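You operate a simulated robot arm through the tools that you are given. There is no shell and no other tool. Be economical: measure what you need, move in short steps, check, and stop when the job is done.

You run a simulated robot arm. Do the job below in one go: nothing can be reset, and whatever is moved stays where it is left.

## Task
Run 0.3 A, then 0.4 A through the slide resistor, starting and ending at MAX.
Fine: grip at MAX when the orange peg goes to ON and when it goes back to REST; each within 0.03 A, held two seconds; no orange flag. All other pegs, plugs, probes, cells, spools, bulbs and markers stay put.
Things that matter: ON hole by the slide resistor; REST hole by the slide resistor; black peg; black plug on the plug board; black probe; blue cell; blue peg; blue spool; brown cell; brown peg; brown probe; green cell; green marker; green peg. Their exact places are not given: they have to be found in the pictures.

It is judged by the outcome, as a careful person would: the job done as asked, and still so three seconds after it is handed in. It fails if anything else is knocked over, pushed out of place, dropped, spilled or broken.

## Robot
A 7-joint arm with a fingered hand on a trunk, on a base that drives. Base frame: it is fixed to the floor where the robot stands at the start and does not move with it; the origin is under the middle of the robot, x ahead of it, y to its left, z up. Units: mm, rad, N and s.
With the tool pointing down near the work surface it reaches from about 180 to 640 mm from the robot's upright axis, wherever it stands. Its first joint turns from -2.007 to 2.007 rad. Places, roughly: ON hole by the slide resistor [400, 0, 800]; REST hole by the slide resistor [400, 0, 800]; black peg [-4750, 250, 750]; black plug on the plug board (3x3x4 cm) [-1500, -3800, 800]; black probe [-4250, 250, 750]; blue cell [-3500, 500, 750]; blue peg [-1250, -4000, 750]; blue spool [-1500, 250, 750]; brown cell [-2000, 0, 750]; brown peg [-1750, 250, 750]; brown probe [-2000, 500, 750]; green cell [-3500, 500, 750]; green peg [-1500, 0, 750]; green spool [-1500, 250, 750]; grey cell [-1750, 0, 750]; grey peg [-1500, 250, 750]. Payload 3.1 kg.
The TCP is the grasp point between the finger pads, 22 mm short of the fingertips. In the tool frame z runs along the fingers and y along their closing line. Largest opening 112 mm; the body of the gripper starts 60 mm behind the TCP. The gripper is a hand of 3 fingers: y runs from the thumb to the fingers, the wrist lies at [0, 0, -218] in the tool frame, and closing takes about 1.5 s.
Orientation is told as [roll, pitch, yaw] about the base's x, y, z axes, in that order, counted from this pose: with the fingers straight down and closing along the base's y, the tool's x points along the base's -x, its y along +y and its z along -z.

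## Interface
- The arm moves only by the tool move_arm. Its arguments are lists of equal length, an entry for each row: "slide": the shift along the tool's x, y, z in cm, a list of three; "delta_rot": the turn, a rotation vector about the tool's x, y, z in rad, a list of three. In form: {"slide": [[dx, dy, dz], ...], "delta_rot": [[ax, ay, az], ...]}. A call has 1 to 10 rows; each row shifts and turns the commanded pose from where the row before left it, along the tool's axes as they then stand. "claw" is the opening, from 0 (shut) to 1 (fully open), set as the call begins (left out, the last holds). Rows are played at 5 a second. More than 50 mm and 0.15 rad between two rows, or a gripper value outside its range, and nothing of the call is played. Where a pose cannot be reached the arm comes as near as it can. A force on the tool above 40 N (or 10 N above the force at the start of the call, whichever is more), or a blocked arm, ends the call early, and 0.2 s more pass. Each finger travels about 108 mm/s and halts on what it meets, pressing with about 25 N; the grip force reading is that of the motor and also rises with nothing between the fingers. The clock runs only during rows and for 0.2 s after the last one: add rows that do not move to give the fingers time. The reply holds the time, the measured pose of the TCP, the force on the tool along the base axes, the opening and the grip force, in the units named above and with some noise, with the torque about the TCP (base axes, N m) and any sound that the robot's microphone picked up.
- Cameras (640 x 400 px; columns grow to the right, rows downward): "scene" is now at [4.6, 142.6, 1665]; the picture's right is [-0.05, -1.00, 0.00], its down [-0.79, 0.04, -0.62] and it looks along [0.62, -0.03, -0.79] (base axes); focal length 262 px, centre (320, 200). "wrist" rides on the gripper at [66, 3, -80] in the tool frame; the picture's right is [-0.05, 1.00, 0.00], its down [-0.77, -0.04, -0.64] and it looks along [-0.64, -0.03, 0.77] (tool axes); focal length 275 px, centre (320, 200).
- snapshot(camera): a new picture of that camera. The clock stands still meanwhile.
- slide_trunk(by): slides the trunk up (or, below 0, down) by that many mm; the arm and the scene camera ride with it, the base frame stays. It gives what a move gives, with no picture.
- drive_base(legs): drives the robot by 1 to 6 legs, each [ahead, left, turn to the left] in mm, mm and rad, along the robot's own axes; the way and the turn of a leg run together, so that a leg with both is an arc; at most 1500 mm and 3.142 rad a leg. The arm and the cameras ride along, it lands a little off, and it stops where it bumps. It gives what a move gives.
- finger_targets(finger1, finger2, thumb_bend): sets how far each is bent, from 0 (flat) to 1 (curled in); at 0.3 the hand is open as for a grip, at 0.7 the pads meet at the TCP. One left out holds its place. A second passes; each finger stops where it meets its share of the squeeze, and holds until it gets a number again. A gripper value or a shape takes the hand back. It gives what a move gives, with no picture; readings hold the bend of each and the force on the fingers (four entries, about 0 where the hand has none), thumb and palm.
- hand_shape(shape): the hand has 3 fingers and takes this shape, open, in about a second: jaw (thumb against the fingers, like two jaws); tri (thumb and two fingers); tip (a fingertip pinch); poke (one finger out to press); point (the index stretched); flat (the hand flat); cup (the hand cupped); fist (a fist). The gripper value then closes the fingers along that shape, each until it touches; the sizes above hold for jaw. It gives what a move gives, with no picture.
- turn_head(pan, tilt): turns the head with the scene camera to pan (to the left, within 2.705 rad either way) and tilt (down, from -0.506 to 1.204), counted from straight ahead of the robot. It gives what a move gives.
- measure_at(camera, pixels): for up to 12 pixels [column, row] of the newest picture of that camera ("zoom" is the newest enlarged one), the place [x, y, z] in the base frame of the surface seen there, good to about 2 mm, but the place of the scene camera against the robot may be out by one fixed shift of up to 18 mm in any direction. The clock stands still meanwhile.
- close_up(camera, box): a new picture of the part [left, top, right, bottom] of that camera's present view, enlarged. The clock stands still meanwhile.
- job_done(): hands the job in; it is judged then, once.

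Work in short steps. Measure before you move; look again where a grasp or a placing could have gone wrong, and mend it. You have 80 turns and 60 pictures in all, those below and enlarged ones among them. Open the gripper and draw the arm clear of the work before you hand the job in, unless the task says otherwise; then end with one line.

The tools are called by a JSON object that holds its "name" and its "arguments". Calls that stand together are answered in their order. move_arm: Moves the arm, as the interface text tells. Its arguments: {"type":"object","properties":{"slide":{"type":"array","items":{"type":"array","items":{"type":"number"}}},"delta_rot":{"type":"array","items":{"type":"array","items":{"type":"number"}}},"claw":{"type":"number"}},"required":["slide","delta_rot"]} The other tools are called the same way: slide_trunk (by) slides the trunk up or down; hand_shape (shape) gives the hand a shape; finger_targets (finger1, finger2, thumb_bend) moves the fingers one by one; drive_base (legs) drives the base; turn_head (pan, tilt) turns the head that bears the scene camera; snapshot (camera) takes a picture; measure_at (camera, pixels) gives the place of the surface under pixels of a picture; close_up (camera, box) takes an enlarged picture of a part of a camera's view; job_done () hands the job in.

At the start:

```text
time: 0.0
tcp_pos: [362.7, 114.0, 1183.7]
tool_rot: [0.0, 0.0, 0.0]
ft_force: [0.1, 0.8, 0.0]
wrist_torque: [-0.01, -0.01, -0.02]
grip_width: 111.9
gripper_force: 0.0
shape: jaw
bend: [0.3, 0.3, 0.3]
finger forces: [0.0, 0.0, 0.1, 0.0, 0.1, 0.0]
trunk travel left (down, up): [-800.0, 190.0]
robot x, y, heading: [5.3, 1.9, -0.004]
head pan, tilt: [-0.051, 0.906]
```

scene: 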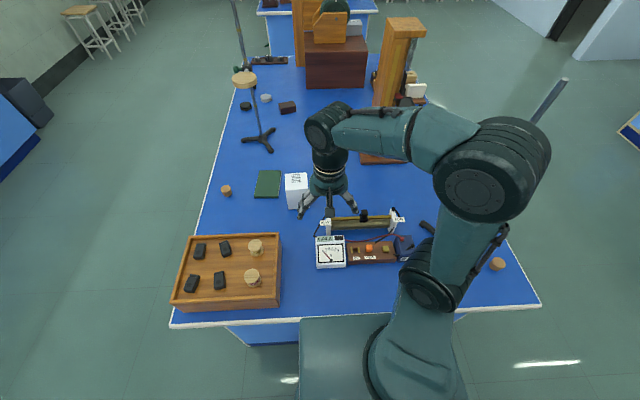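
wrist: 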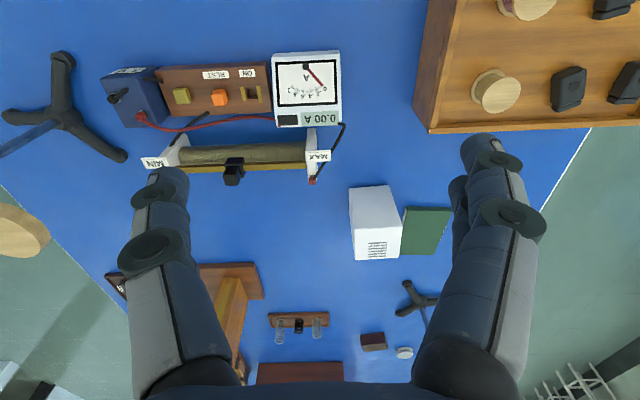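

The wrist picture shows the slide resistor (knob near 233,172), orange peg (219,97), meter and peg holes. I take enlarged views of that and measure.

{"name": "close_up", "arguments": {"camera": "wrist", "box": [90, 40, 350, 200]}}

{"name": "close_up", "arguments": {"camera": "scene", "box": [300, 190, 450, 284]}}

```text
2.46 times, centred on (220, 120) of wrist
```

zoom: 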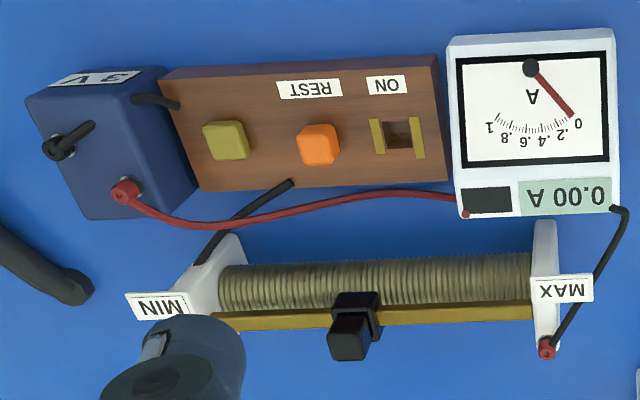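

```text
4.26 times, centred on (375, 237) of scene
```

zoom: 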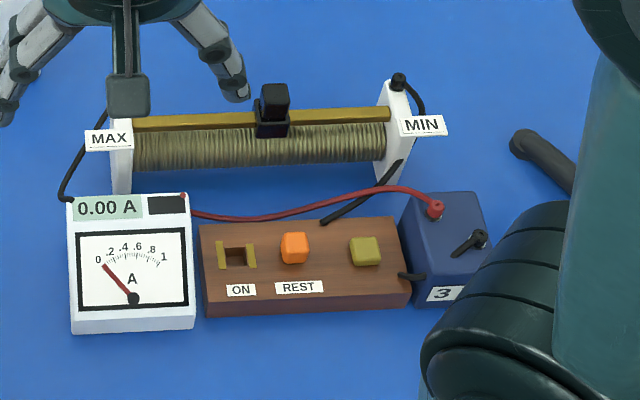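

Now I measure the key spots in the wrist picture.

{"name": "measure_at", "arguments": {"camera": "wrist", "pixels": [[219, 96], [252, 94], [229, 178], [235, 164], [180, 169], [303, 165], [182, 96], [235, 110], [312, 170], [312, 135], [250, 122], [243, 95]]}}

{"name": "close_up", "arguments": {"camera": "wrist", "box": [200, 60, 290, 116]}}

```text
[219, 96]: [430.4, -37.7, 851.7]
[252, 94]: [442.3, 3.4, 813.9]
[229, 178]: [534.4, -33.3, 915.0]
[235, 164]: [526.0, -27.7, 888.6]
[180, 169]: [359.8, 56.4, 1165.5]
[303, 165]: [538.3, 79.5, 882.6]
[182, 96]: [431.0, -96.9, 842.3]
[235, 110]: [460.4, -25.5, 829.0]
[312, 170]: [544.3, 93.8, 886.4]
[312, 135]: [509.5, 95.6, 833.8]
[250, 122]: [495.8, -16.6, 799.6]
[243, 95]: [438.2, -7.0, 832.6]
```

```text
7.11 times, centred on (245, 88) of wrist
```

zoom: 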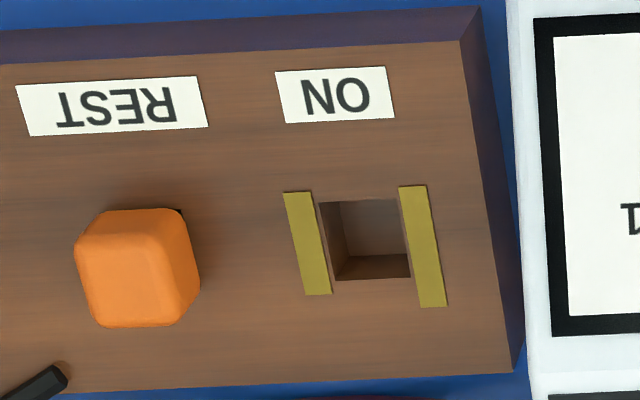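

I measure the peg's edges and the hole's rim in this enlarged picture.

{"name": "measure_at", "arguments": {"camera": "zoom", "pixels": [[100, 235], [180, 235], [110, 300], [180, 300], [145, 216], [310, 240], [422, 240], [362, 190], [372, 292], [140, 268], [220, 268], [60, 268]]}}

{"name": "close_up", "arguments": {"camera": "wrist", "box": [160, 130, 340, 200]}}

```text
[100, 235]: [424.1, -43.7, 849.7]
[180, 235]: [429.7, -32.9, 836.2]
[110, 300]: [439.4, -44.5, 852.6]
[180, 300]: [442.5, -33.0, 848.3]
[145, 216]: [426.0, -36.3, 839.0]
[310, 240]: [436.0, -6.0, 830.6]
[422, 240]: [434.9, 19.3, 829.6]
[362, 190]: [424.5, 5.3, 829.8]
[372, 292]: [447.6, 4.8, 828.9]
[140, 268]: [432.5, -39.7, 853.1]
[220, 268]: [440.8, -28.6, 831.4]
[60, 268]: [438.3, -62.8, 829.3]
```

```text
3.56 times, centred on (250, 165) of wrist
```

zoom: 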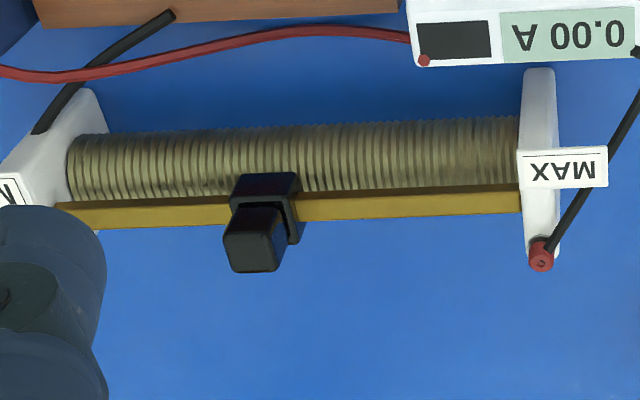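

Now I measure the slider knob, rod and end plates.

{"name": "measure_at", "arguments": {"camera": "zoom", "pixels": [[230, 240], [272, 240], [252, 262], [252, 215], [252, 190], [285, 180], [292, 235], [110, 215], [510, 203], [530, 190], [540, 80], [541, 262]]}}

{"name": "move_arm", "arguments": {"slide": [[0, 0, 0]], "delta_rot": [[0, 0, 0]], "claw": 0.5}}

```text
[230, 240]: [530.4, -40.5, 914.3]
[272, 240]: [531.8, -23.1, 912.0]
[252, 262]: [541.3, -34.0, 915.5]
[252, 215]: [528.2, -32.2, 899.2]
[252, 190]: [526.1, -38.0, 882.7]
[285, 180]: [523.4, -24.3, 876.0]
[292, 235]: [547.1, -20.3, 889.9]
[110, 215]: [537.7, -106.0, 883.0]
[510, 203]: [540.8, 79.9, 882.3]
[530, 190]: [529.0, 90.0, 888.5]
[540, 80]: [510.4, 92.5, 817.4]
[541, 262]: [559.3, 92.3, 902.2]
```

```text
time: 0.4
tcp_pos: [363.9, 115.0, 1185.6]
tool_rot: [0.002, 0.0, 0.0]
ft_force: [0.8, 0.1, -0.6]
wrist_torque: [-0.01, 0.02, -0.02]
grip_width: 56.6
gripper_force: 0.1
shape: jaw
bend: [0.72, 0.72, 0.7]
finger forces: [0.0, 0.0, 0.0, 0.1, 0.1, 0.0]
trunk travel left (down, up): [-800.0, 190.0]
robot x, y, heading: [-0.5, 1.6, -0.0]
head pan, tilt: [-0.051, 0.906]
```

Knob ≈ (535,-32), top z≈915, rod z≈883. I move above it to z≈990 with a half-open hand and look.

{"name": "move_arm", "arguments": {"slide": [[-2.44, -2.1, 2.8], [-2.44, -2.1, 2.8], [-2.44, -2.1, 2.8], [-2.44, -2.1, 2.8], [-2.44, -2.1, 2.8], [-2.44, -2.1, 2.8], [-2.44, -2.1, 2.8], [0, 0, 0]], "delta_rot": [[0, 0, 0], [0, 0, 0], [0, 0, 0], [0, 0, 0], [0, 0, 0], [0, 0, 0], [0, 0, 0], [0, 0, 0]]}}

{"name": "snapshot", "arguments": {"camera": "wrist"}}

{"name": "snapshot", "arguments": {"camera": "scene"}}

```text
time: 2.2
tcp_pos: [531.6, -31.4, 986.4]
tool_rot: [0.001, -0.003, 0.0]
ft_force: [0.3, -0.6, 0.0]
wrist_torque: [-0.03, -0.03, -0.01]
grip_width: 56.5
gripper_force: 0.0
shape: jaw
bend: [0.72, 0.72, 0.7]
finger forces: [0.0, 0.0, 0.1, 0.0, 0.1, 0.0]
trunk travel left (down, up): [-800.0, 190.0]
robot x, y, heading: [-1.0, 0.2, -0.006]
head pan, tilt: [-0.051, 0.906]
```

```text
53 pictures are left
```

wrist: 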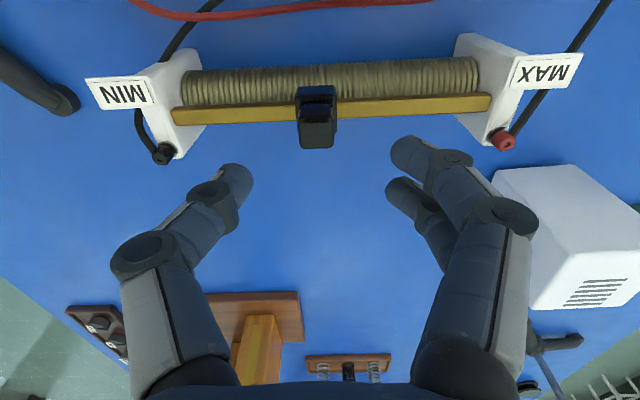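

```text
52 pictures are left
```

scene: 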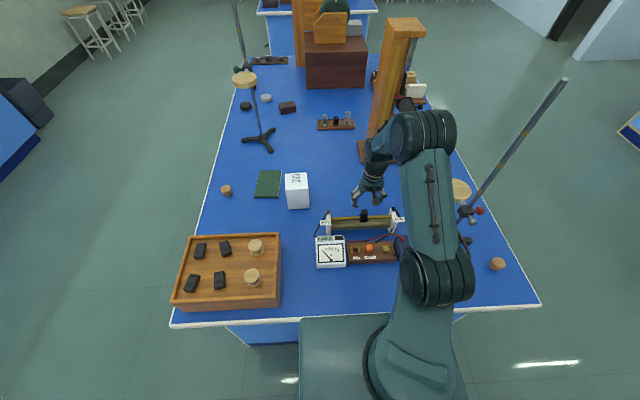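

Nearer view: knob at (318,120), terminals at (503,141) and (162,153). I measure knob, plates and fingertips.

{"name": "measure_at", "arguments": {"camera": "wrist", "pixels": [[318, 128], [303, 138], [333, 138], [318, 144], [318, 98], [297, 115], [337, 105], [488, 102], [503, 137], [235, 175], [408, 147], [395, 186]]}}

{"name": "close_up", "arguments": {"camera": "wrist", "box": [260, 60, 380, 160]}}

```text
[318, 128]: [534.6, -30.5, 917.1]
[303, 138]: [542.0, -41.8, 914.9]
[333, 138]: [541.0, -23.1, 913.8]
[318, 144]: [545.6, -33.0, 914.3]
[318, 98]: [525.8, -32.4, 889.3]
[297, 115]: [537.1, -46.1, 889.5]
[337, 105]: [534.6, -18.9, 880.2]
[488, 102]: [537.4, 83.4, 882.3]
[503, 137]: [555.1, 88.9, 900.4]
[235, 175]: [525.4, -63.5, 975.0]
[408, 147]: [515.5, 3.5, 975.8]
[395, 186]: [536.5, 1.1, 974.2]
```

```text
4.00 times, centred on (320, 110) of wrist
```

zoom: 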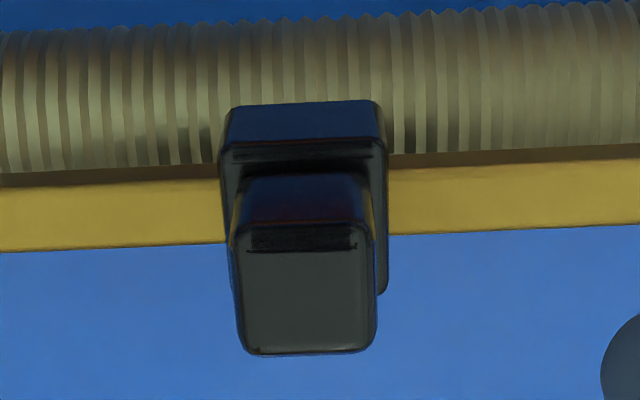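

Knob is 530–547 in x, -42…-23 in y, top 915, collar top 890. The MAX terminal reaches ~902, so I keep fingertips at ~905 (TCP 927) and descend there.

{"name": "move_arm", "arguments": {"slide": [[-0.2, -0.1, 2.0], [0, 0, 2.0], [0, 0, 1.8], [0, 0, 0]], "delta_rot": [[0, 0, 0], [0, 0, 0], [0, 0, 0], [0, 0, 0]]}}

{"name": "snapshot", "arguments": {"camera": "wrist"}}

```text
time: 3.2
tcp_pos: [536.3, -31.4, 928.5]
tool_rot: [0.001, 0.0, 0.002]
ft_force: [0.2, 0.2, 0.1]
wrist_torque: [-0.02, 0.0, 0.01]
grip_width: 56.6
gripper_force: 0.0
shape: jaw
bend: [0.72, 0.72, 0.7]
finger forces: [0.0, 0.0, 0.1, 0.0, 0.0, 0.1]
trunk travel left (down, up): [-800.0, 190.0]
robot x, y, heading: [1.2, 2.2, 0.001]
head pan, tilt: [-0.051, 0.906]
```

```text
50 pictures are left
```

wrist: 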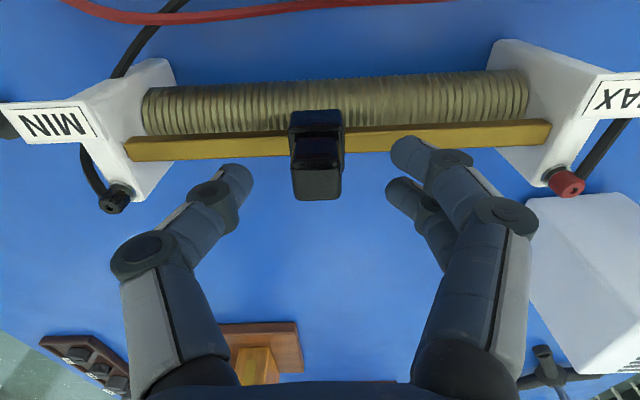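

The knob (317,175) sits between the fingers. I close the fingers on it.

{"name": "move_arm", "arguments": {"slide": [[0, 0, 0], [0, 0, 0], [0, 0, 0], [0, 0, 0], [0, 0, 0], [0, 0, 0], [0, 0, 0]], "delta_rot": [[0, 0, 0], [0, 0, 0], [0, 0, 0], [0, 0, 0], [0, 0, 0], [0, 0, 0], [0, 0, 0]], "claw": 0.1}}

{"name": "snapshot", "arguments": {"camera": "wrist"}}

```text
time: 4.8
tcp_pos: [536.7, -31.9, 929.4]
tool_rot: [0.0, 0.001, -0.001]
ft_force: [-2.0, -1.2, -2.9]
wrist_torque: [-0.03, 0.02, 0.09]
grip_width: 15.3
gripper_force: 25.2
shape: jaw
bend: [0.72, 0.72, 0.7]
finger forces: [11.1, 11.0, 0.1, 0.1, 22.7, 0.1]
trunk travel left (down, up): [-800.0, 190.0]
robot x, y, heading: [-3.5, -1.0, 0.002]
head pan, tilt: [-0.051, 0.906]
```

```text
49 pictures are left
```

wrist: 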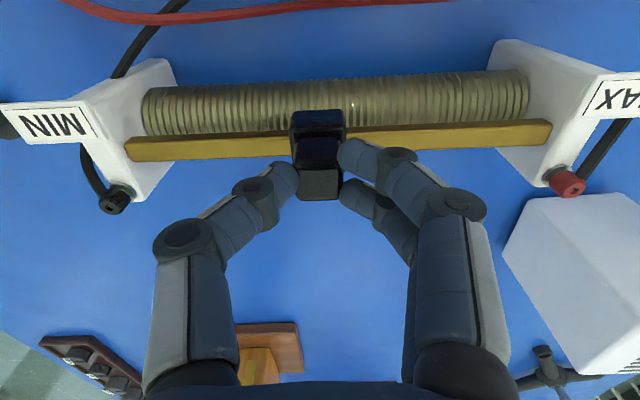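

Gripped (15 mm, 25 N). I slide it towards MAX by 94 mm first.

{"name": "move_arm", "arguments": {"slide": [[-0.016, 1.05, 0], [-0.016, 1.05, 0], [-0.016, 1.05, 0], [-0.016, 1.05, 0], [-0.016, 1.05, 0], [-0.016, 1.05, 0], [-0.016, 1.05, 0], [-0.016, 1.05, 0], [-0.016, 1.0, 0], [0, 0, 0]], "delta_rot": [[0, 0, 0], [0, 0, 0], [0, 0, 0], [0, 0, 0], [0, 0, 0], [0, 0, 0], [0, 0, 0], [0, 0, 0], [0, 0, 0], [0, 0, 0]]}}

{"name": "snapshot", "arguments": {"camera": "wrist"}}

```text
time: 7.0
tcp_pos: [536.8, 61.2, 929.7]
tool_rot: [-0.001, 0.0, 0.0]
ft_force: [-4.5, 0.6, -1.8]
wrist_torque: [0.02, 0.07, 0.07]
grip_width: 15.3
gripper_force: 24.6
shape: jaw
bend: [0.72, 0.72, 0.7]
finger forces: [12.5, 12.0, 0.1, 0.0, 23.4, 0.0]
trunk travel left (down, up): [-800.0, 190.0]
robot x, y, heading: [-1.6, -0.1, 0.0]
head pan, tilt: [-0.051, 0.906]
```

```text
48 pictures are left
```

wrist: 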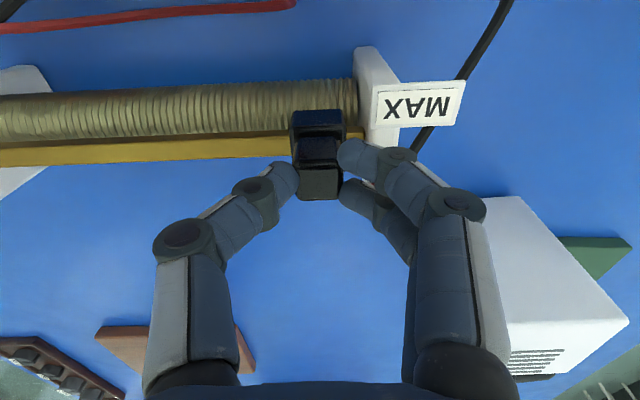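

About 7 mm of rod remains before the plate. I push on in 2 mm steps, watching force.

{"name": "move_arm", "arguments": {"slide": [[0.05, 0.2, 0], [0.05, 0.2, 0], [0.0, 0.1, 0], [0, 0, 0]], "delta_rot": [[0, 0, 0], [0, 0, 0], [0, 0, 0], [0, 0, 0]]}}

{"name": "close_up", "arguments": {"camera": "wrist", "box": [270, 60, 430, 210]}}

```text
time: 8.0
tcp_pos: [536.1, 64.4, 929.9]
tool_rot: [-0.001, -0.001, 0.001]
ft_force: [-1.2, -1.7, -2.2]
wrist_torque: [-0.05, 0.05, 0.07]
grip_width: 15.2
gripper_force: 24.4
shape: jaw
bend: [0.72, 0.72, 0.7]
finger forces: [11.5, 11.4, 0.0, 0.0, 24.4, 0.0]
trunk travel left (down, up): [-800.0, 190.0]
robot x, y, heading: [-0.6, -0.4, 0.001]
head pan, tilt: [-0.051, 0.906]
```

```text
2.67 times, centred on (350, 135) of wrist
```

zoom: 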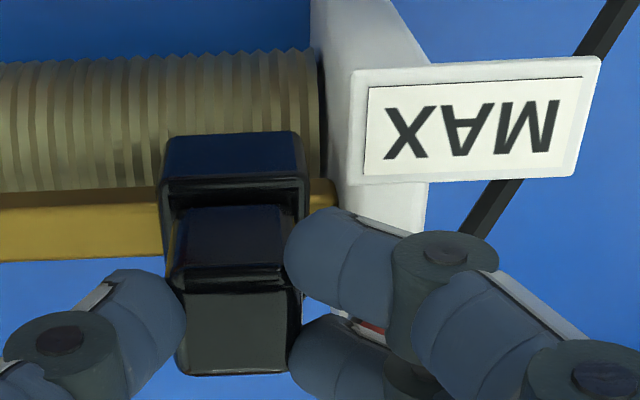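

A gap of ~5 mm to the plate remains (zoom 308→337). I continue in small steps.

{"name": "move_arm", "arguments": {"slide": [[0, 0.15, 0], [0, 0.15, 0], [0.0, 0.15, 0], [0, 0.1, 0], [0, 0.1, 0], [0, 0, 0]], "delta_rot": [[0, 0, 0], [0, 0, 0], [0, 0, 0], [0, 0, 0], [0, 0, 0], [0, 0, 0]]}}

{"name": "close_up", "arguments": {"camera": "wrist", "box": [270, 60, 430, 210]}}

```text
time: 9.4
tcp_pos: [536.4, 67.8, 930.2]
tool_rot: [0.002, 0.001, 0.0]
ft_force: [-5.1, -16.0, -6.0]
wrist_torque: [-0.29, 0.09, 0.02]
grip_width: 14.9
gripper_force: 25.0
shape: jaw
bend: [0.72, 0.72, 0.7]
finger forces: [8.1, 7.7, 0.0, 0.1, 31.6, 0.1]
trunk travel left (down, up): [-800.0, 190.0]
robot x, y, heading: [-0.4, -0.1, 0.003]
head pan, tilt: [-0.051, 0.906]
```

```text
2.67 times, centred on (350, 135) of wrist
```

zoom: 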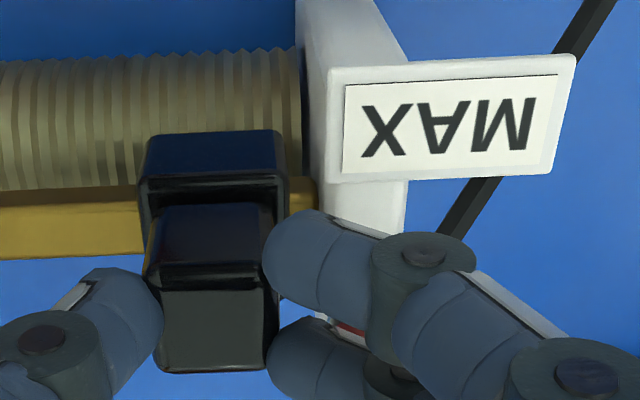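

The reaction is 16 N and thumb force exceeds finger force: knob is at the end stop. I open, rise, and verify.

{"name": "move_arm", "arguments": {"slide": [[0, 0, 0], [0, 0, 0], [0, 0, 0], [0, 0, -3], [0, 0, -4], [0, 0, -4], [0, 0, 0]], "delta_rot": [[0, 0, 0], [0, 0, 0], [0, 0, 0], [0, 0, 0], [0, 0, 0], [0, 0, 0], [0, 0, 0]], "claw": 0.35}}

{"name": "snapshot", "arguments": {"camera": "wrist"}}

```text
time: 11.0
tcp_pos: [537.0, 73.5, 1039.1]
tool_rot: [-0.001, 0.0, -0.001]
ft_force: [0.1, 0.1, 0.6]
wrist_torque: [0.04, 0.0, 0.01]
grip_width: 39.1
gripper_force: 0.0
shape: jaw
bend: [0.74, 0.74, 0.7]
finger forces: [0.0, 0.1, 0.1, 0.0, 0.1, 0.1]
trunk travel left (down, up): [-800.0, 190.0]
robot x, y, heading: [-0.1, 2.0, -0.001]
head pan, tilt: [-0.051, 0.906]
```

```text
45 pictures are left
```

wrist: 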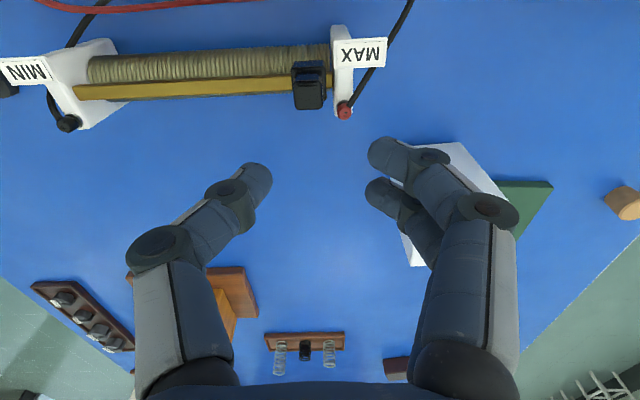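

Measure knob and plate to verify that it sits at the end.

{"name": "close_up", "arguments": {"camera": "wrist", "box": [270, 20, 390, 120]}}

{"name": "measure_at", "arguments": {"camera": "wrist", "pixels": [[309, 100], [297, 102], [322, 102], [333, 80], [344, 108], [333, 90], [290, 88]]}}

```text
4.00 times, centred on (330, 70) of wrist
```

zoom: 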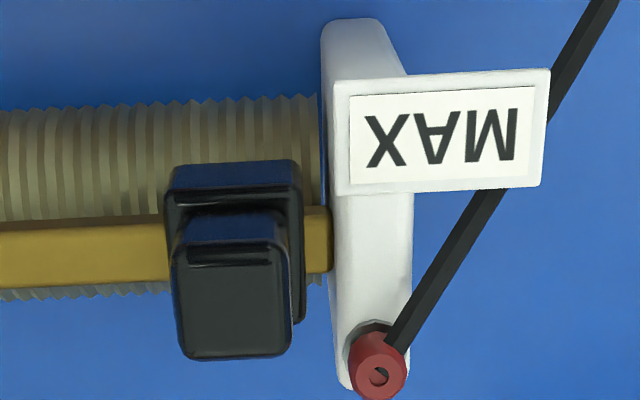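

```text
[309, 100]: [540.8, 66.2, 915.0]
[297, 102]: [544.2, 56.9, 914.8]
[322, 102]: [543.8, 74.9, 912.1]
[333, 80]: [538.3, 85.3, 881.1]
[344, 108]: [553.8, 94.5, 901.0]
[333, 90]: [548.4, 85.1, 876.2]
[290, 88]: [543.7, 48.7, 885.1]
```

There is a ~5 mm gap between collar (80) and plate (85), so I verify the stop by pushing the knob from its -y side with the closed hand, away from the terminal.

{"name": "move_arm", "arguments": {"slide": [[0, -2.9, 0], [0, -2.9, 0], [0, 0, 0], [0, 0, 0], [0, 0, 3], [0, 0, 4], [0, 0, 4.2], [0, 0.8, 0], [0, 0, 0]], "delta_rot": [[0, 0, 0], [0, 0, 0], [0, 0, 0], [0, 0, 0], [0, 0, 0], [0, 0, 0], [0, 0, 0], [0, 0, 0], [0, 0, 0]], "claw": 0.0}}

{"name": "snapshot", "arguments": {"camera": "wrist"}}

```text
time: 13.0
tcp_pos: [536.3, 21.6, 927.5]
tool_rot: [-0.001, 0.001, -0.001]
ft_force: [-0.6, -0.2, 0.2]
wrist_torque: [-0.03, 0.0, -0.03]
grip_width: 0.0
gripper_force: 25.0
shape: jaw
bend: [0.66, 0.66, 0.75]
finger forces: [0.1, 0.0, 0.0, 0.0, 0.0, 0.0]
trunk travel left (down, up): [-800.0, 190.0]
robot x, y, heading: [-2.4, -0.3, 0.006]
head pan, tilt: [-0.051, 0.906]
```

```text
43 pictures are left
```

wrist: 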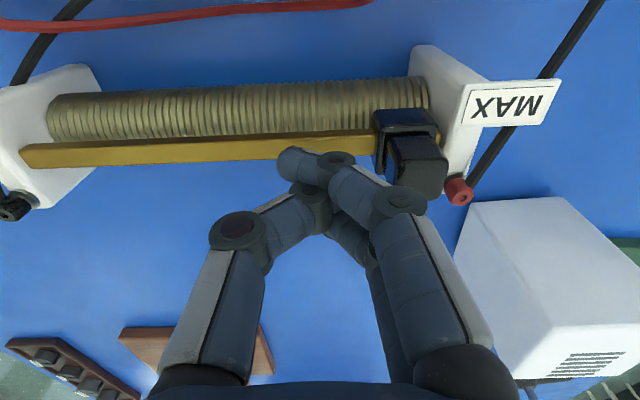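

The closed hand sits left of the knob. I push +y in small steps until the force rises.

{"name": "move_arm", "arguments": {"slide": [[0, 0.5, 0], [0, 0.4, 0], [0, 0.3, 0], [0, 0.2, 0], [0, 0.2, 0], [0, 0.2, 0], [0, 0.2, 0], [0, 0.2, 0], [0, 0.2, 0], [0, 0, 0]], "delta_rot": [[0, 0, 0], [0, 0, 0], [0, 0, 0], [0, 0, 0], [0, 0, 0], [0, 0, 0], [0, 0, 0], [0, 0, 0], [0, 0, 0], [0, 0, 0]]}}

{"name": "snapshot", "arguments": {"camera": "wrist"}}

```text
time: 15.2
tcp_pos: [536.8, 41.6, 930.4]
tool_rot: [0.002, -0.002, -0.002]
ft_force: [2.1, -12.2, 9.1]
wrist_torque: [-0.07, -0.01, -0.03]
grip_width: 0.2
gripper_force: 25.0
shape: jaw
bend: [0.66, 0.66, 0.74]
finger forces: [0.0, 0.0, 0.0, 0.1, 27.9, 0.1]
trunk travel left (down, up): [-800.0, 190.0]
robot x, y, heading: [-0.3, -0.9, -0.001]
head pan, tilt: [-0.051, 0.906]
```

```text
42 pictures are left
```

wrist: 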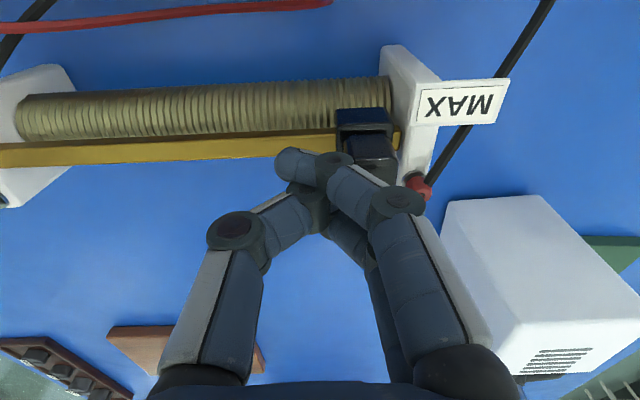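

12 N with no further travel: MAX stop confirmed. I retreat, rise and go above the orange peg at (434,-38).

{"name": "move_arm", "arguments": {"slide": [[0, -2, 0], [0, 0, -4], [0, 0, -3], [3.4, -2, 0], [3.4, -2, 0], [3.4, -1.8, 0], [0, 0, 2], [0, 0, 2], [0, 0, 1], [0, 0, 0]], "delta_rot": [[0, 0, 0], [0, 0, 0], [0, 0, 0], [0, 0, 0], [0, 0, 0], [0, 0, 0], [0, 0, 0], [0, 0, 0], [0, 0, 0], [0, 0, 0]]}}

{"name": "move_arm", "arguments": {"slide": [[0, 0, 0], [0, 0, 0], [0, 0, 0]], "delta_rot": [[0, 0, 0], [0, 0, 0], [0, 0, 0]], "claw": 0.4}}

{"name": "snapshot", "arguments": {"camera": "wrist"}}

```text
time: 17.4
tcp_pos: [434.1, -30.3, 947.7]
tool_rot: [0.001, -0.001, 0.002]
ft_force: [0.8, 0.4, -0.2]
wrist_torque: [0.0, 0.04, -0.02]
grip_width: 0.0
gripper_force: 24.9
shape: jaw
bend: [0.66, 0.66, 0.75]
finger forces: [0.1, 0.0, 0.1, 0.1, 0.0, 0.0]
trunk travel left (down, up): [-800.0, 190.0]
robot x, y, heading: [-0.0, -0.6, -0.002]
head pan, tilt: [-0.051, 0.906]
```

```text
time: 18.2
tcp_pos: [435.3, -30.7, 947.0]
tool_rot: [-0.001, -0.001, 0.0]
ft_force: [0.3, -0.2, -0.1]
wrist_torque: [-0.04, 0.03, 0.02]
grip_width: 44.2
gripper_force: 0.1
shape: jaw
bend: [0.73, 0.73, 0.7]
finger forces: [0.0, 0.1, 0.0, 0.0, 0.1, 0.0]
trunk travel left (down, up): [-800.0, 190.0]
robot x, y, heading: [-1.4, 0.6, 0.003]
head pan, tilt: [-0.051, 0.906]
```

```text
41 pictures are left
```

wrist: 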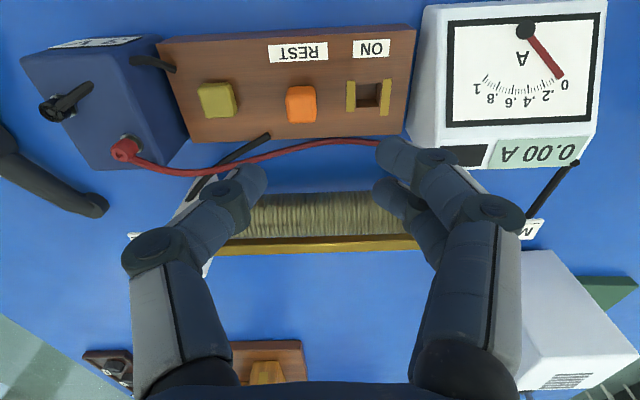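

I measure peg, hole and meter edges from here.

{"name": "close_up", "arguments": {"camera": "wrist", "box": [270, 60, 420, 150]}}

{"name": "measure_at", "arguments": {"camera": "wrist", "pixels": [[300, 108], [290, 108], [312, 105], [300, 120], [300, 95], [382, 96], [355, 96], [370, 84], [372, 110], [412, 100], [425, 110], [233, 100]]}}

```text
4.27 times, centred on (345, 105) of wrist
```

zoom: 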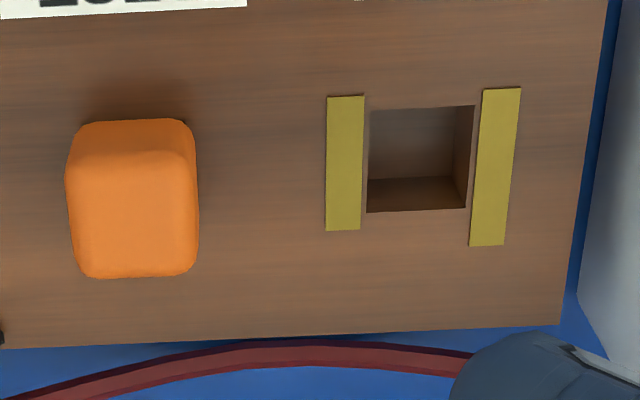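

```text
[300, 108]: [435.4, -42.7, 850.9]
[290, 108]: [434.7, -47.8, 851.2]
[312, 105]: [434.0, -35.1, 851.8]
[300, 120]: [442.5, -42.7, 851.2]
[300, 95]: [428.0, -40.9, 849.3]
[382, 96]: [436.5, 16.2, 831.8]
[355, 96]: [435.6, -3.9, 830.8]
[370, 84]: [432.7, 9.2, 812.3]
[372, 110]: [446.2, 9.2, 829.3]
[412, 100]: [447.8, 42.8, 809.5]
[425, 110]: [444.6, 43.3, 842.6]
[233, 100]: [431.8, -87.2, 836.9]
```

Peg centre ≈ (436,-41), hole ≈ (436,6), shift 47 mm in y. I check the meter's height next to the hole.

{"name": "measure_at", "arguments": {"camera": "wrist", "pixels": [[440, 20], [450, 100], [440, 125], [460, 155], [445, 60], [420, 60], [550, 150], [340, 140], [265, 135]]}}

```text
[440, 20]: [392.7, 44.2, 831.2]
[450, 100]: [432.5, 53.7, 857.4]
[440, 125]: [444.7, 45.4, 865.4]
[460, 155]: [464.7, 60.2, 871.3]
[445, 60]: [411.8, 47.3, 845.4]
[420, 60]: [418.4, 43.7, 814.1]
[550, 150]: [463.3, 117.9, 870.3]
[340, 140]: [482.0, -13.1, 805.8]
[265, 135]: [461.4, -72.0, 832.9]
```

The meter stands to z≈865 at y≈44, so closing along y at the ON hole would be tight. I turn the hand -90° about its axis so it closes along x, in clear air.

{"name": "move_arm", "arguments": {"slide": [[0, 0, -3], [0, 0, 0], [0, 0, 0], [0, 0, 0], [0, 0, 0], [0, 0, 0], [0, 0, 0], [0, 0, 0], [0, 0, 0], [0, 0, 0]], "delta_rot": [[0, 0, 0], [0, 0, -0.145], [0, 0, -0.145], [0, 0, -0.145], [0, 0, -0.145], [0, 0, -0.145], [0, 0, -0.145], [0, 0, -0.145], [0, 0, -0.145], [0, 0, -0.145]]}}

{"name": "move_arm", "arguments": {"slide": [[0, 0, 0], [0, 0, 0], [0, 0, 0]], "delta_rot": [[0, 0, -0.145], [0, 0, -0.1208], [0, 0, 0]]}}

{"name": "snapshot", "arguments": {"camera": "wrist"}}

```text
time: 20.4
tcp_pos: [433.8, -32.6, 978.4]
tool_rot: [0.0, -0.001, 1.306]
ft_force: [-0.3, 0.4, -0.1]
wrist_torque: [0.0, -0.02, 0.0]
grip_width: 44.4
gripper_force: 0.1
shape: jaw
bend: [0.73, 0.73, 0.7]
finger forces: [0.0, 0.1, 0.0, 0.0, 0.0, 0.1]
trunk travel left (down, up): [-800.0, 190.0]
robot x, y, heading: [-0.6, 3.0, -0.002]
head pan, tilt: [-0.051, 0.906]
```

```text
time: 21.2
tcp_pos: [435.5, -31.5, 979.3]
tool_rot: [0.0, -0.002, 1.572]
ft_force: [0.1, 0.3, -0.6]
wrist_torque: [-0.04, 0.02, -0.02]
grip_width: 44.3
gripper_force: 0.1
shape: jaw
bend: [0.73, 0.73, 0.7]
finger forces: [0.0, 0.1, 0.1, 0.0, 0.1, 0.1]
trunk travel left (down, up): [-800.0, 190.0]
robot x, y, heading: [0.9, 1.4, 0.0]
head pan, tilt: [-0.051, 0.906]
```

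```text
39 pictures are left
```

wrist: 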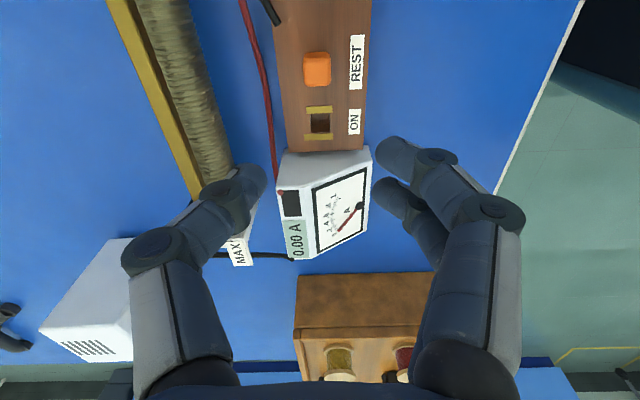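

Now the view looks toward +y: peg at (317,68), ON hole (319,122), meter readable. I measure the peg and hole again from this side.

{"name": "close_up", "arguments": {"camera": "wrist", "box": [270, 40, 375, 146]}}

{"name": "measure_at", "arguments": {"camera": "wrist", "pixels": [[318, 76], [307, 78], [329, 78], [318, 84], [318, 62], [319, 108], [320, 136], [305, 122], [336, 122]]}}

```text
3.77 times, centred on (322, 93) of wrist
```

zoom: 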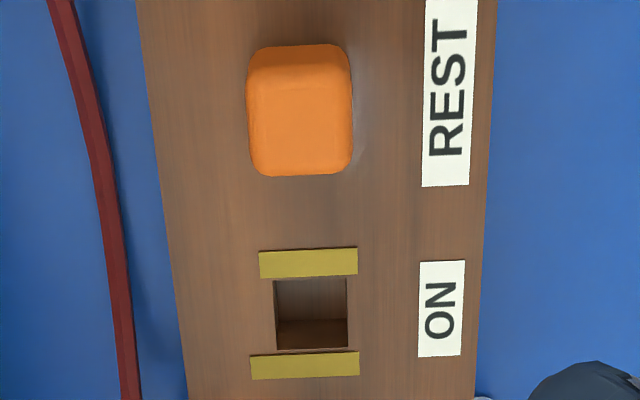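

```text
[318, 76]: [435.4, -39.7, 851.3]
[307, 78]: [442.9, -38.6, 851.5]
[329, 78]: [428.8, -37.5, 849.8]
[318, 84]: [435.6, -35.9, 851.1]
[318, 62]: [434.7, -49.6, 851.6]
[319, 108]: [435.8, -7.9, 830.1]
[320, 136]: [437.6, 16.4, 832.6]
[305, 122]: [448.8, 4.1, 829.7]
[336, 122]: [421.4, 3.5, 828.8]
```

Peg centre ≈ (436,-41.5), top 851; hole ≈ (436,5.5). I lower the open hand over the peg to TCP z≈858.

{"name": "move_arm", "arguments": {"slide": [[1.0, 0, 2], [0, 0, 3], [0, 0, 3], [0, 0, 2.5], [0, 0, 1.6], [0, 0, 0]], "delta_rot": [[0, 0, 0], [0, 0, 0], [0, 0, 0], [0, 0, 0], [0, 0, 0], [0, 0, 0]]}}

{"name": "snapshot", "arguments": {"camera": "wrist"}}

```text
time: 22.6
tcp_pos: [435.2, -42.5, 857.6]
tool_rot: [0.002, -0.001, 1.571]
ft_force: [-0.4, 0.2, 0.1]
wrist_torque: [0.03, -0.02, 0.03]
grip_width: 44.5
gripper_force: 0.0
shape: jaw
bend: [0.73, 0.73, 0.7]
finger forces: [0.0, 0.0, 0.1, 0.0, 0.0, 0.0]
trunk travel left (down, up): [-800.0, 190.0]
robot x, y, heading: [-0.3, -4.1, -0.001]
head pan, tilt: [-0.051, 0.906]
```

```text
37 pictures are left
```

wrist: 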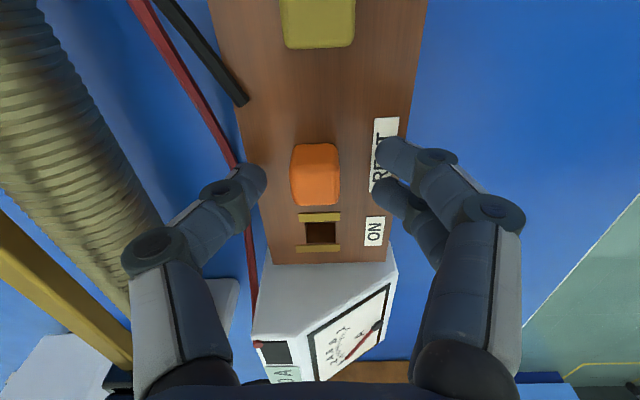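

Peg (315,175) lies between the thumb and fingers; I close on it.

{"name": "move_arm", "arguments": {"slide": [[0, 0, 0], [0, 0, 0], [0, 0, 0], [0, 0, 0], [0, 0, 0], [0, 0, 0]], "delta_rot": [[0, 0, 0], [0, 0, 0], [0, 0, 0], [0, 0, 0], [0, 0, 0], [0, 0, 0]], "claw": 0.0}}

{"name": "snapshot", "arguments": {"camera": "wrist"}}

```text
time: 24.0
tcp_pos: [434.0, -42.4, 856.8]
tool_rot: [0.0, 0.0, 1.571]
ft_force: [0.6, -0.1, 0.0]
wrist_torque: [0.02, 0.01, -0.05]
grip_width: 14.7
gripper_force: 25.3
shape: jaw
bend: [0.72, 0.72, 0.7]
finger forces: [11.2, 11.1, 0.0, 0.0, 22.5, 0.0]
trunk travel left (down, up): [-800.0, 190.0]
robot x, y, heading: [-2.9, 3.3, -0.002]
head pan, tilt: [-0.051, 0.906]
```

```text
36 pictures are left
```

wrist: 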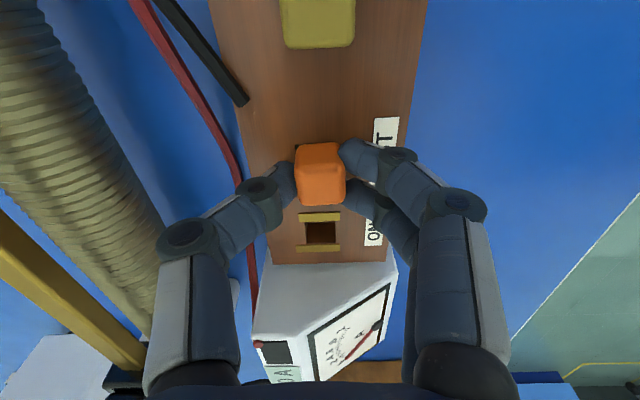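

Gripped (14.7 mm, 22 N). I lift straight up 45 mm and look.

{"name": "move_arm", "arguments": {"slide": [[0, 0, -1], [0, 0, -1], [0, 0, -1], [0, 0, -1.5], [0, 0, 0]], "delta_rot": [[0, 0, 0], [0, 0, 0], [0, 0, 0], [0, 0, 0], [0, 0, 0]]}}

{"name": "snapshot", "arguments": {"camera": "wrist"}}

{"name": "close_up", "arguments": {"camera": "scene", "box": [310, 200, 450, 290]}}

```text
time: 25.2
tcp_pos: [434.0, -43.2, 902.5]
tool_rot: [0.0, 0.001, 1.573]
ft_force: [0.5, -0.6, 0.2]
wrist_torque: [-0.01, 0.02, 0.01]
grip_width: 14.6
gripper_force: 24.9
shape: jaw
bend: [0.72, 0.72, 0.7]
finger forces: [11.1, 10.9, 0.0, 0.0, 22.3, 0.0]
trunk travel left (down, up): [-800.0, 190.0]
robot x, y, heading: [0.5, -0.4, 0.0]
head pan, tilt: [-0.051, 0.906]
```

```text
35 pictures are left
```

wrist: 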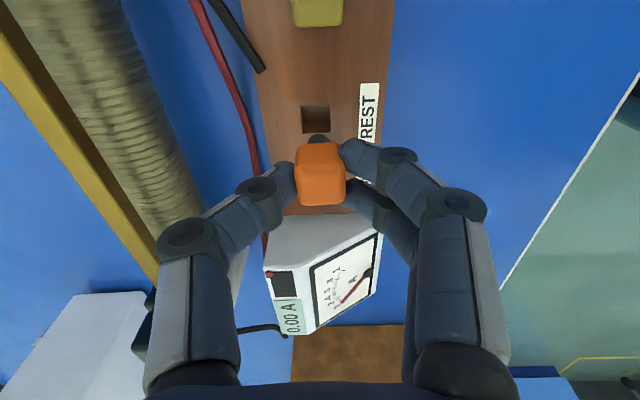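

```text
4.44 times, centred on (380, 245) of scene
```

zoom: 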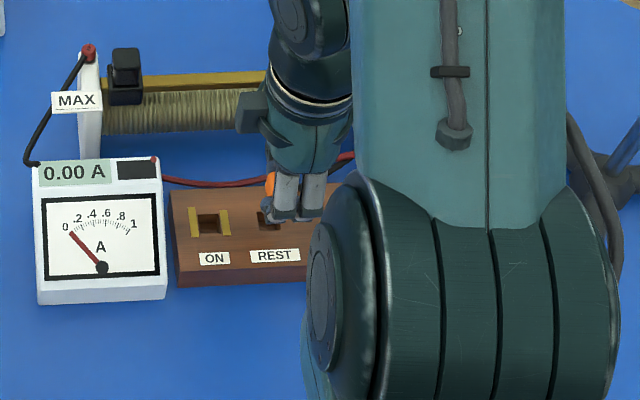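

The peg is out with its shaft visible at (318,139), and the REST hole at (316,118). I measure the REST hole rim and the shaft.

{"name": "close_up", "arguments": {"camera": "wrist", "box": [270, 90, 370, 220]}}

{"name": "measure_at", "arguments": {"camera": "wrist", "pixels": [[299, 118], [334, 118], [316, 102], [312, 135], [322, 135], [318, 138], [320, 190], [300, 190], [341, 190], [320, 203], [320, 150], [320, 170]]}}

```text
3.08 times, centred on (320, 155) of wrist
```

zoom: 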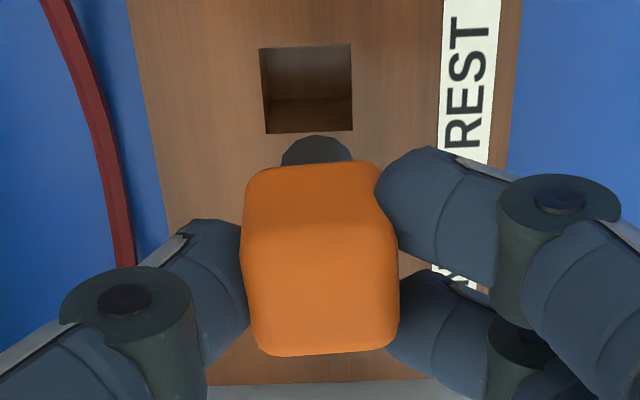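

```text
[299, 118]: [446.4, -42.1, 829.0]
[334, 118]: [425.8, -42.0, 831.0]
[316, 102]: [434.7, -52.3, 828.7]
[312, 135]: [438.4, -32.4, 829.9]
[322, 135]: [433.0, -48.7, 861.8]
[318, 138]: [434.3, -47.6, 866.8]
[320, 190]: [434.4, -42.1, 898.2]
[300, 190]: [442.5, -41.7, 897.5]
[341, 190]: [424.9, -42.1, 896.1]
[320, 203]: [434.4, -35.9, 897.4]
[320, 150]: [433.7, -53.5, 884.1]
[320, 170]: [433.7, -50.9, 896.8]
```

The shaft is ~11 mm round and the hole 17 mm wide, so clearance is good. I carry the peg 48.8 mm in +y and 2 mm in +x to above ON.

{"name": "move_arm", "arguments": {"slide": [[-1.6, -0.1, 0], [-1.6, -0.1, 0], [-1.68, 0, 0], [0, 0, 0], [0, 0, 0]], "delta_rot": [[0, 0, 0], [0, 0, 0], [0, 0, 0], [0, 0, 0], [0, 0, 0]]}}

{"name": "close_up", "arguments": {"camera": "wrist", "box": [250, 60, 390, 220]}}

```text
time: 26.4
tcp_pos: [437.1, 8.2, 901.6]
tool_rot: [0.0, 0.004, 1.572]
ft_force: [-0.3, -0.2, -1.8]
wrist_torque: [0.0, 0.02, -0.03]
grip_width: 14.5
gripper_force: 24.9
shape: jaw
bend: [0.72, 0.72, 0.7]
finger forces: [11.1, 11.0, 0.0, 0.1, 22.3, 0.1]
trunk travel left (down, up): [-800.0, 190.0]
robot x, y, heading: [3.6, -0.8, 0.003]
head pan, tilt: [-0.051, 0.906]
```

```text
2.50 times, centred on (320, 140) of wrist
```

zoom: 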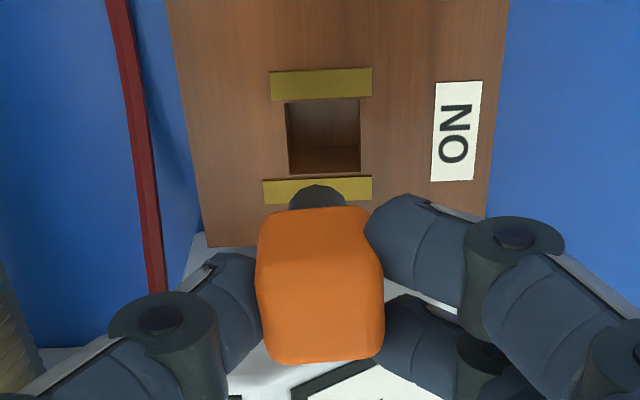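

Relative to the hole the TCP is off by about (+1,+2) mm. I correct and lower slowly 44 mm.

{"name": "move_arm", "arguments": {"slide": [[0.2, 0.08, 0], [0, 0, 1], [0, 0, 1], [0, 0, 0.8], [0, 0, 0.6], [0, 0, 0.5], [0, 0, 0.3], [0, 0, 0]], "delta_rot": [[0, 0, 0], [0, 0, 0], [0, 0, 0], [0, 0, 0], [0, 0, 0], [0, 0, 0], [0, 0, 0], [0, 0, 0]]}}

{"name": "snapshot", "arguments": {"camera": "wrist"}}

```text
time: 28.2
tcp_pos: [436.4, 4.2, 859.6]
tool_rot: [0.0, 0.001, 1.571]
ft_force: [-0.3, 0.5, -0.4]
wrist_torque: [-0.03, 0.0, -0.01]
grip_width: 14.6
gripper_force: 25.3
shape: jaw
bend: [0.72, 0.72, 0.7]
finger forces: [11.2, 11.0, 0.0, 0.0, 22.3, 0.1]
trunk travel left (down, up): [-800.0, 190.0]
robot x, y, heading: [-4.1, 3.1, -0.001]
head pan, tilt: [-0.051, 0.906]
```

```text
31 pictures are left
```

wrist: 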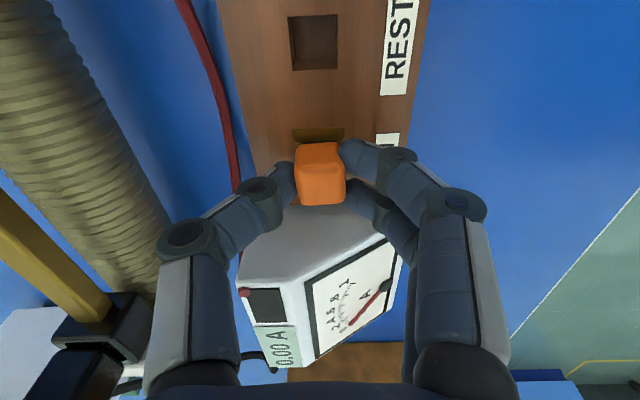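

No contact force and 0.00 A still; I lower a few mm more until it seats.

{"name": "move_arm", "arguments": {"slide": [[0, 0, 0.1], [0, 0, 0.1], [0, 0, 0.1], [0, 0, 0]], "delta_rot": [[0, 0, 0], [0, 0, 0], [0, 0, 0], [0, 0, 0]]}}

{"name": "snapshot", "arguments": {"camera": "wrist"}}

```text
time: 29.2
tcp_pos: [435.7, 4.4, 857.9]
tool_rot: [0.001, -0.001, 1.571]
ft_force: [0.3, 0.3, -0.1]
wrist_torque: [0.02, 0.0, -0.02]
grip_width: 14.7
gripper_force: 25.2
shape: jaw
bend: [0.72, 0.72, 0.7]
finger forces: [11.2, 11.0, 0.0, 0.0, 22.3, 0.1]
trunk travel left (down, up): [-800.0, 190.0]
robot x, y, heading: [-4.2, 3.6, -0.002]
head pan, tilt: [-0.051, 0.906]
```

```text
30 pictures are left
```

wrist: 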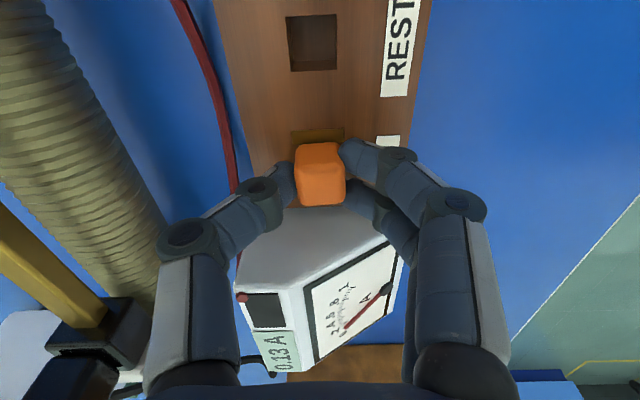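

The meter now reads 0.13 A: ON contact made. I lower 1 mm more, open, rise, and look.

{"name": "move_arm", "arguments": {"slide": [[0, 0, 0.1], [0, 0, 0]], "delta_rot": [[0, 0, 0], [0, 0, 0]]}}

{"name": "move_arm", "arguments": {"slide": [[0, 0, 0], [0, 0, 0], [0, 0, 0], [0, 0, -2], [0, 0, -3], [0, 0, -4], [0, 0, -4], [0, 0, 0]], "delta_rot": [[0, 0, 0], [0, 0, 0], [0, 0, 0], [0, 0, 0], [0, 0, 0], [0, 0, 0], [0, 0, 0], [0, 0, 0]], "claw": 0.4}}

{"name": "snapshot", "arguments": {"camera": "wrist"}}

```text
time: 29.8
tcp_pos: [434.9, 4.9, 856.5]
tool_rot: [0.001, 0.0, 1.571]
ft_force: [-0.2, -0.4, -0.8]
wrist_torque: [0.0, 0.03, -0.01]
grip_width: 14.6
gripper_force: 25.0
shape: jaw
bend: [0.72, 0.72, 0.7]
finger forces: [11.2, 10.9, 0.0, 0.1, 22.3, 0.0]
trunk travel left (down, up): [-800.0, 190.0]
robot x, y, heading: [-1.9, -1.6, -0.002]
head pan, tilt: [-0.051, 0.906]
```

```text
time: 31.6
tcp_pos: [438.7, 5.1, 987.6]
tool_rot: [0.004, 0.001, 1.572]
ft_force: [-0.8, -0.1, -0.3]
wrist_torque: [0.02, 0.0, -0.01]
grip_width: 44.4
gripper_force: 0.1
shape: jaw
bend: [0.73, 0.73, 0.7]
finger forces: [0.0, 0.1, 0.1, 0.0, 0.1, 0.0]
trunk travel left (down, up): [-800.0, 190.0]
robot x, y, heading: [-0.4, 1.0, 0.005]
head pan, tilt: [-0.051, 0.906]
```

```text
29 pictures are left
```

wrist: 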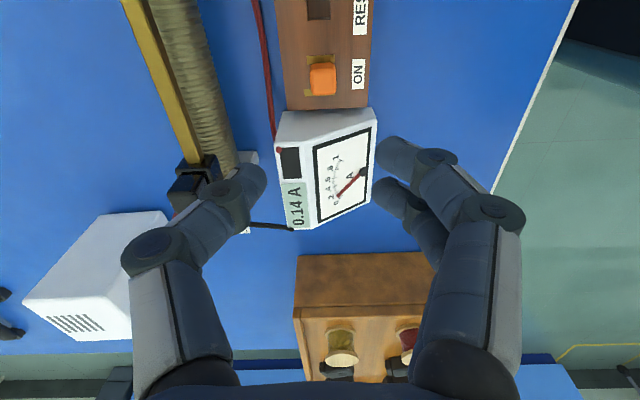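

Peg seated in ON, reading 0.14 A with no flag (window at (289,162) dark). Now I go above the knob at (539,66), keeping this hand yaw (closing along x).

{"name": "move_arm", "arguments": {"slide": [[-1.5, -2.5, 0], [-1.5, -2.5, 0], [-1.5, -2.5, 0], [-1.6, -2.5, 0], [0, 0, 0]], "delta_rot": [[0, 0, 0], [0, 0, 0], [0, 0, 0], [0, 0, 0], [0, 0, 0]]}}

{"name": "snapshot", "arguments": {"camera": "wrist"}}

{"name": "snapshot", "arguments": {"camera": "scene"}}

```text
time: 32.8
tcp_pos: [535.5, 66.0, 986.0]
tool_rot: [-0.001, 0.0, 1.572]
ft_force: [-0.3, -0.5, -0.2]
wrist_torque: [-0.02, -0.03, 0.01]
grip_width: 44.2
gripper_force: 0.1
shape: jaw
bend: [0.73, 0.73, 0.7]
finger forces: [0.0, 0.0, 0.0, 0.0, 0.1, 0.0]
trunk travel left (down, up): [-800.0, 190.0]
robot x, y, heading: [0.8, -0.2, 0.002]
head pan, tilt: [-0.051, 0.906]
```

```text
28 pictures are left
```

wrist: 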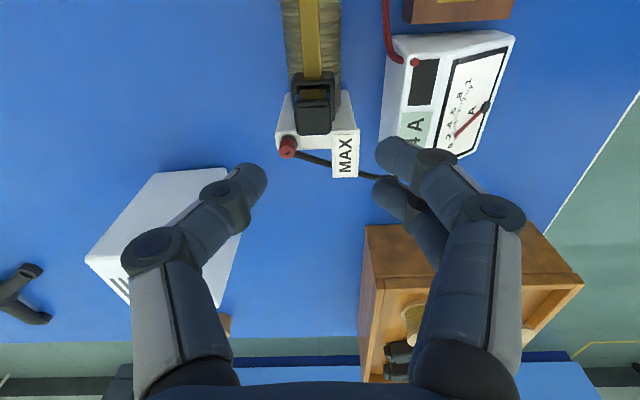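

```text
27 pictures are left
```

scene: 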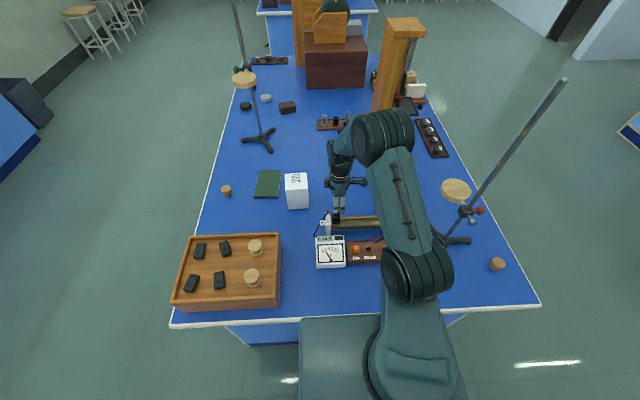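

I measure the knob top from here to centre on it.

{"name": "measure_at", "arguments": {"camera": "wrist", "pixels": [[314, 120], [300, 120], [328, 120], [314, 108], [314, 132], [287, 145], [345, 150]]}}

```text
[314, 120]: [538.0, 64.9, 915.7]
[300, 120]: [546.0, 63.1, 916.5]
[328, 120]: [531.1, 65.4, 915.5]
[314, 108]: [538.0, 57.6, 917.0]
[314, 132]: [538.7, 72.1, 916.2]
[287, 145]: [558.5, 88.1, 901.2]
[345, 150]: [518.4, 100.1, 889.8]
```

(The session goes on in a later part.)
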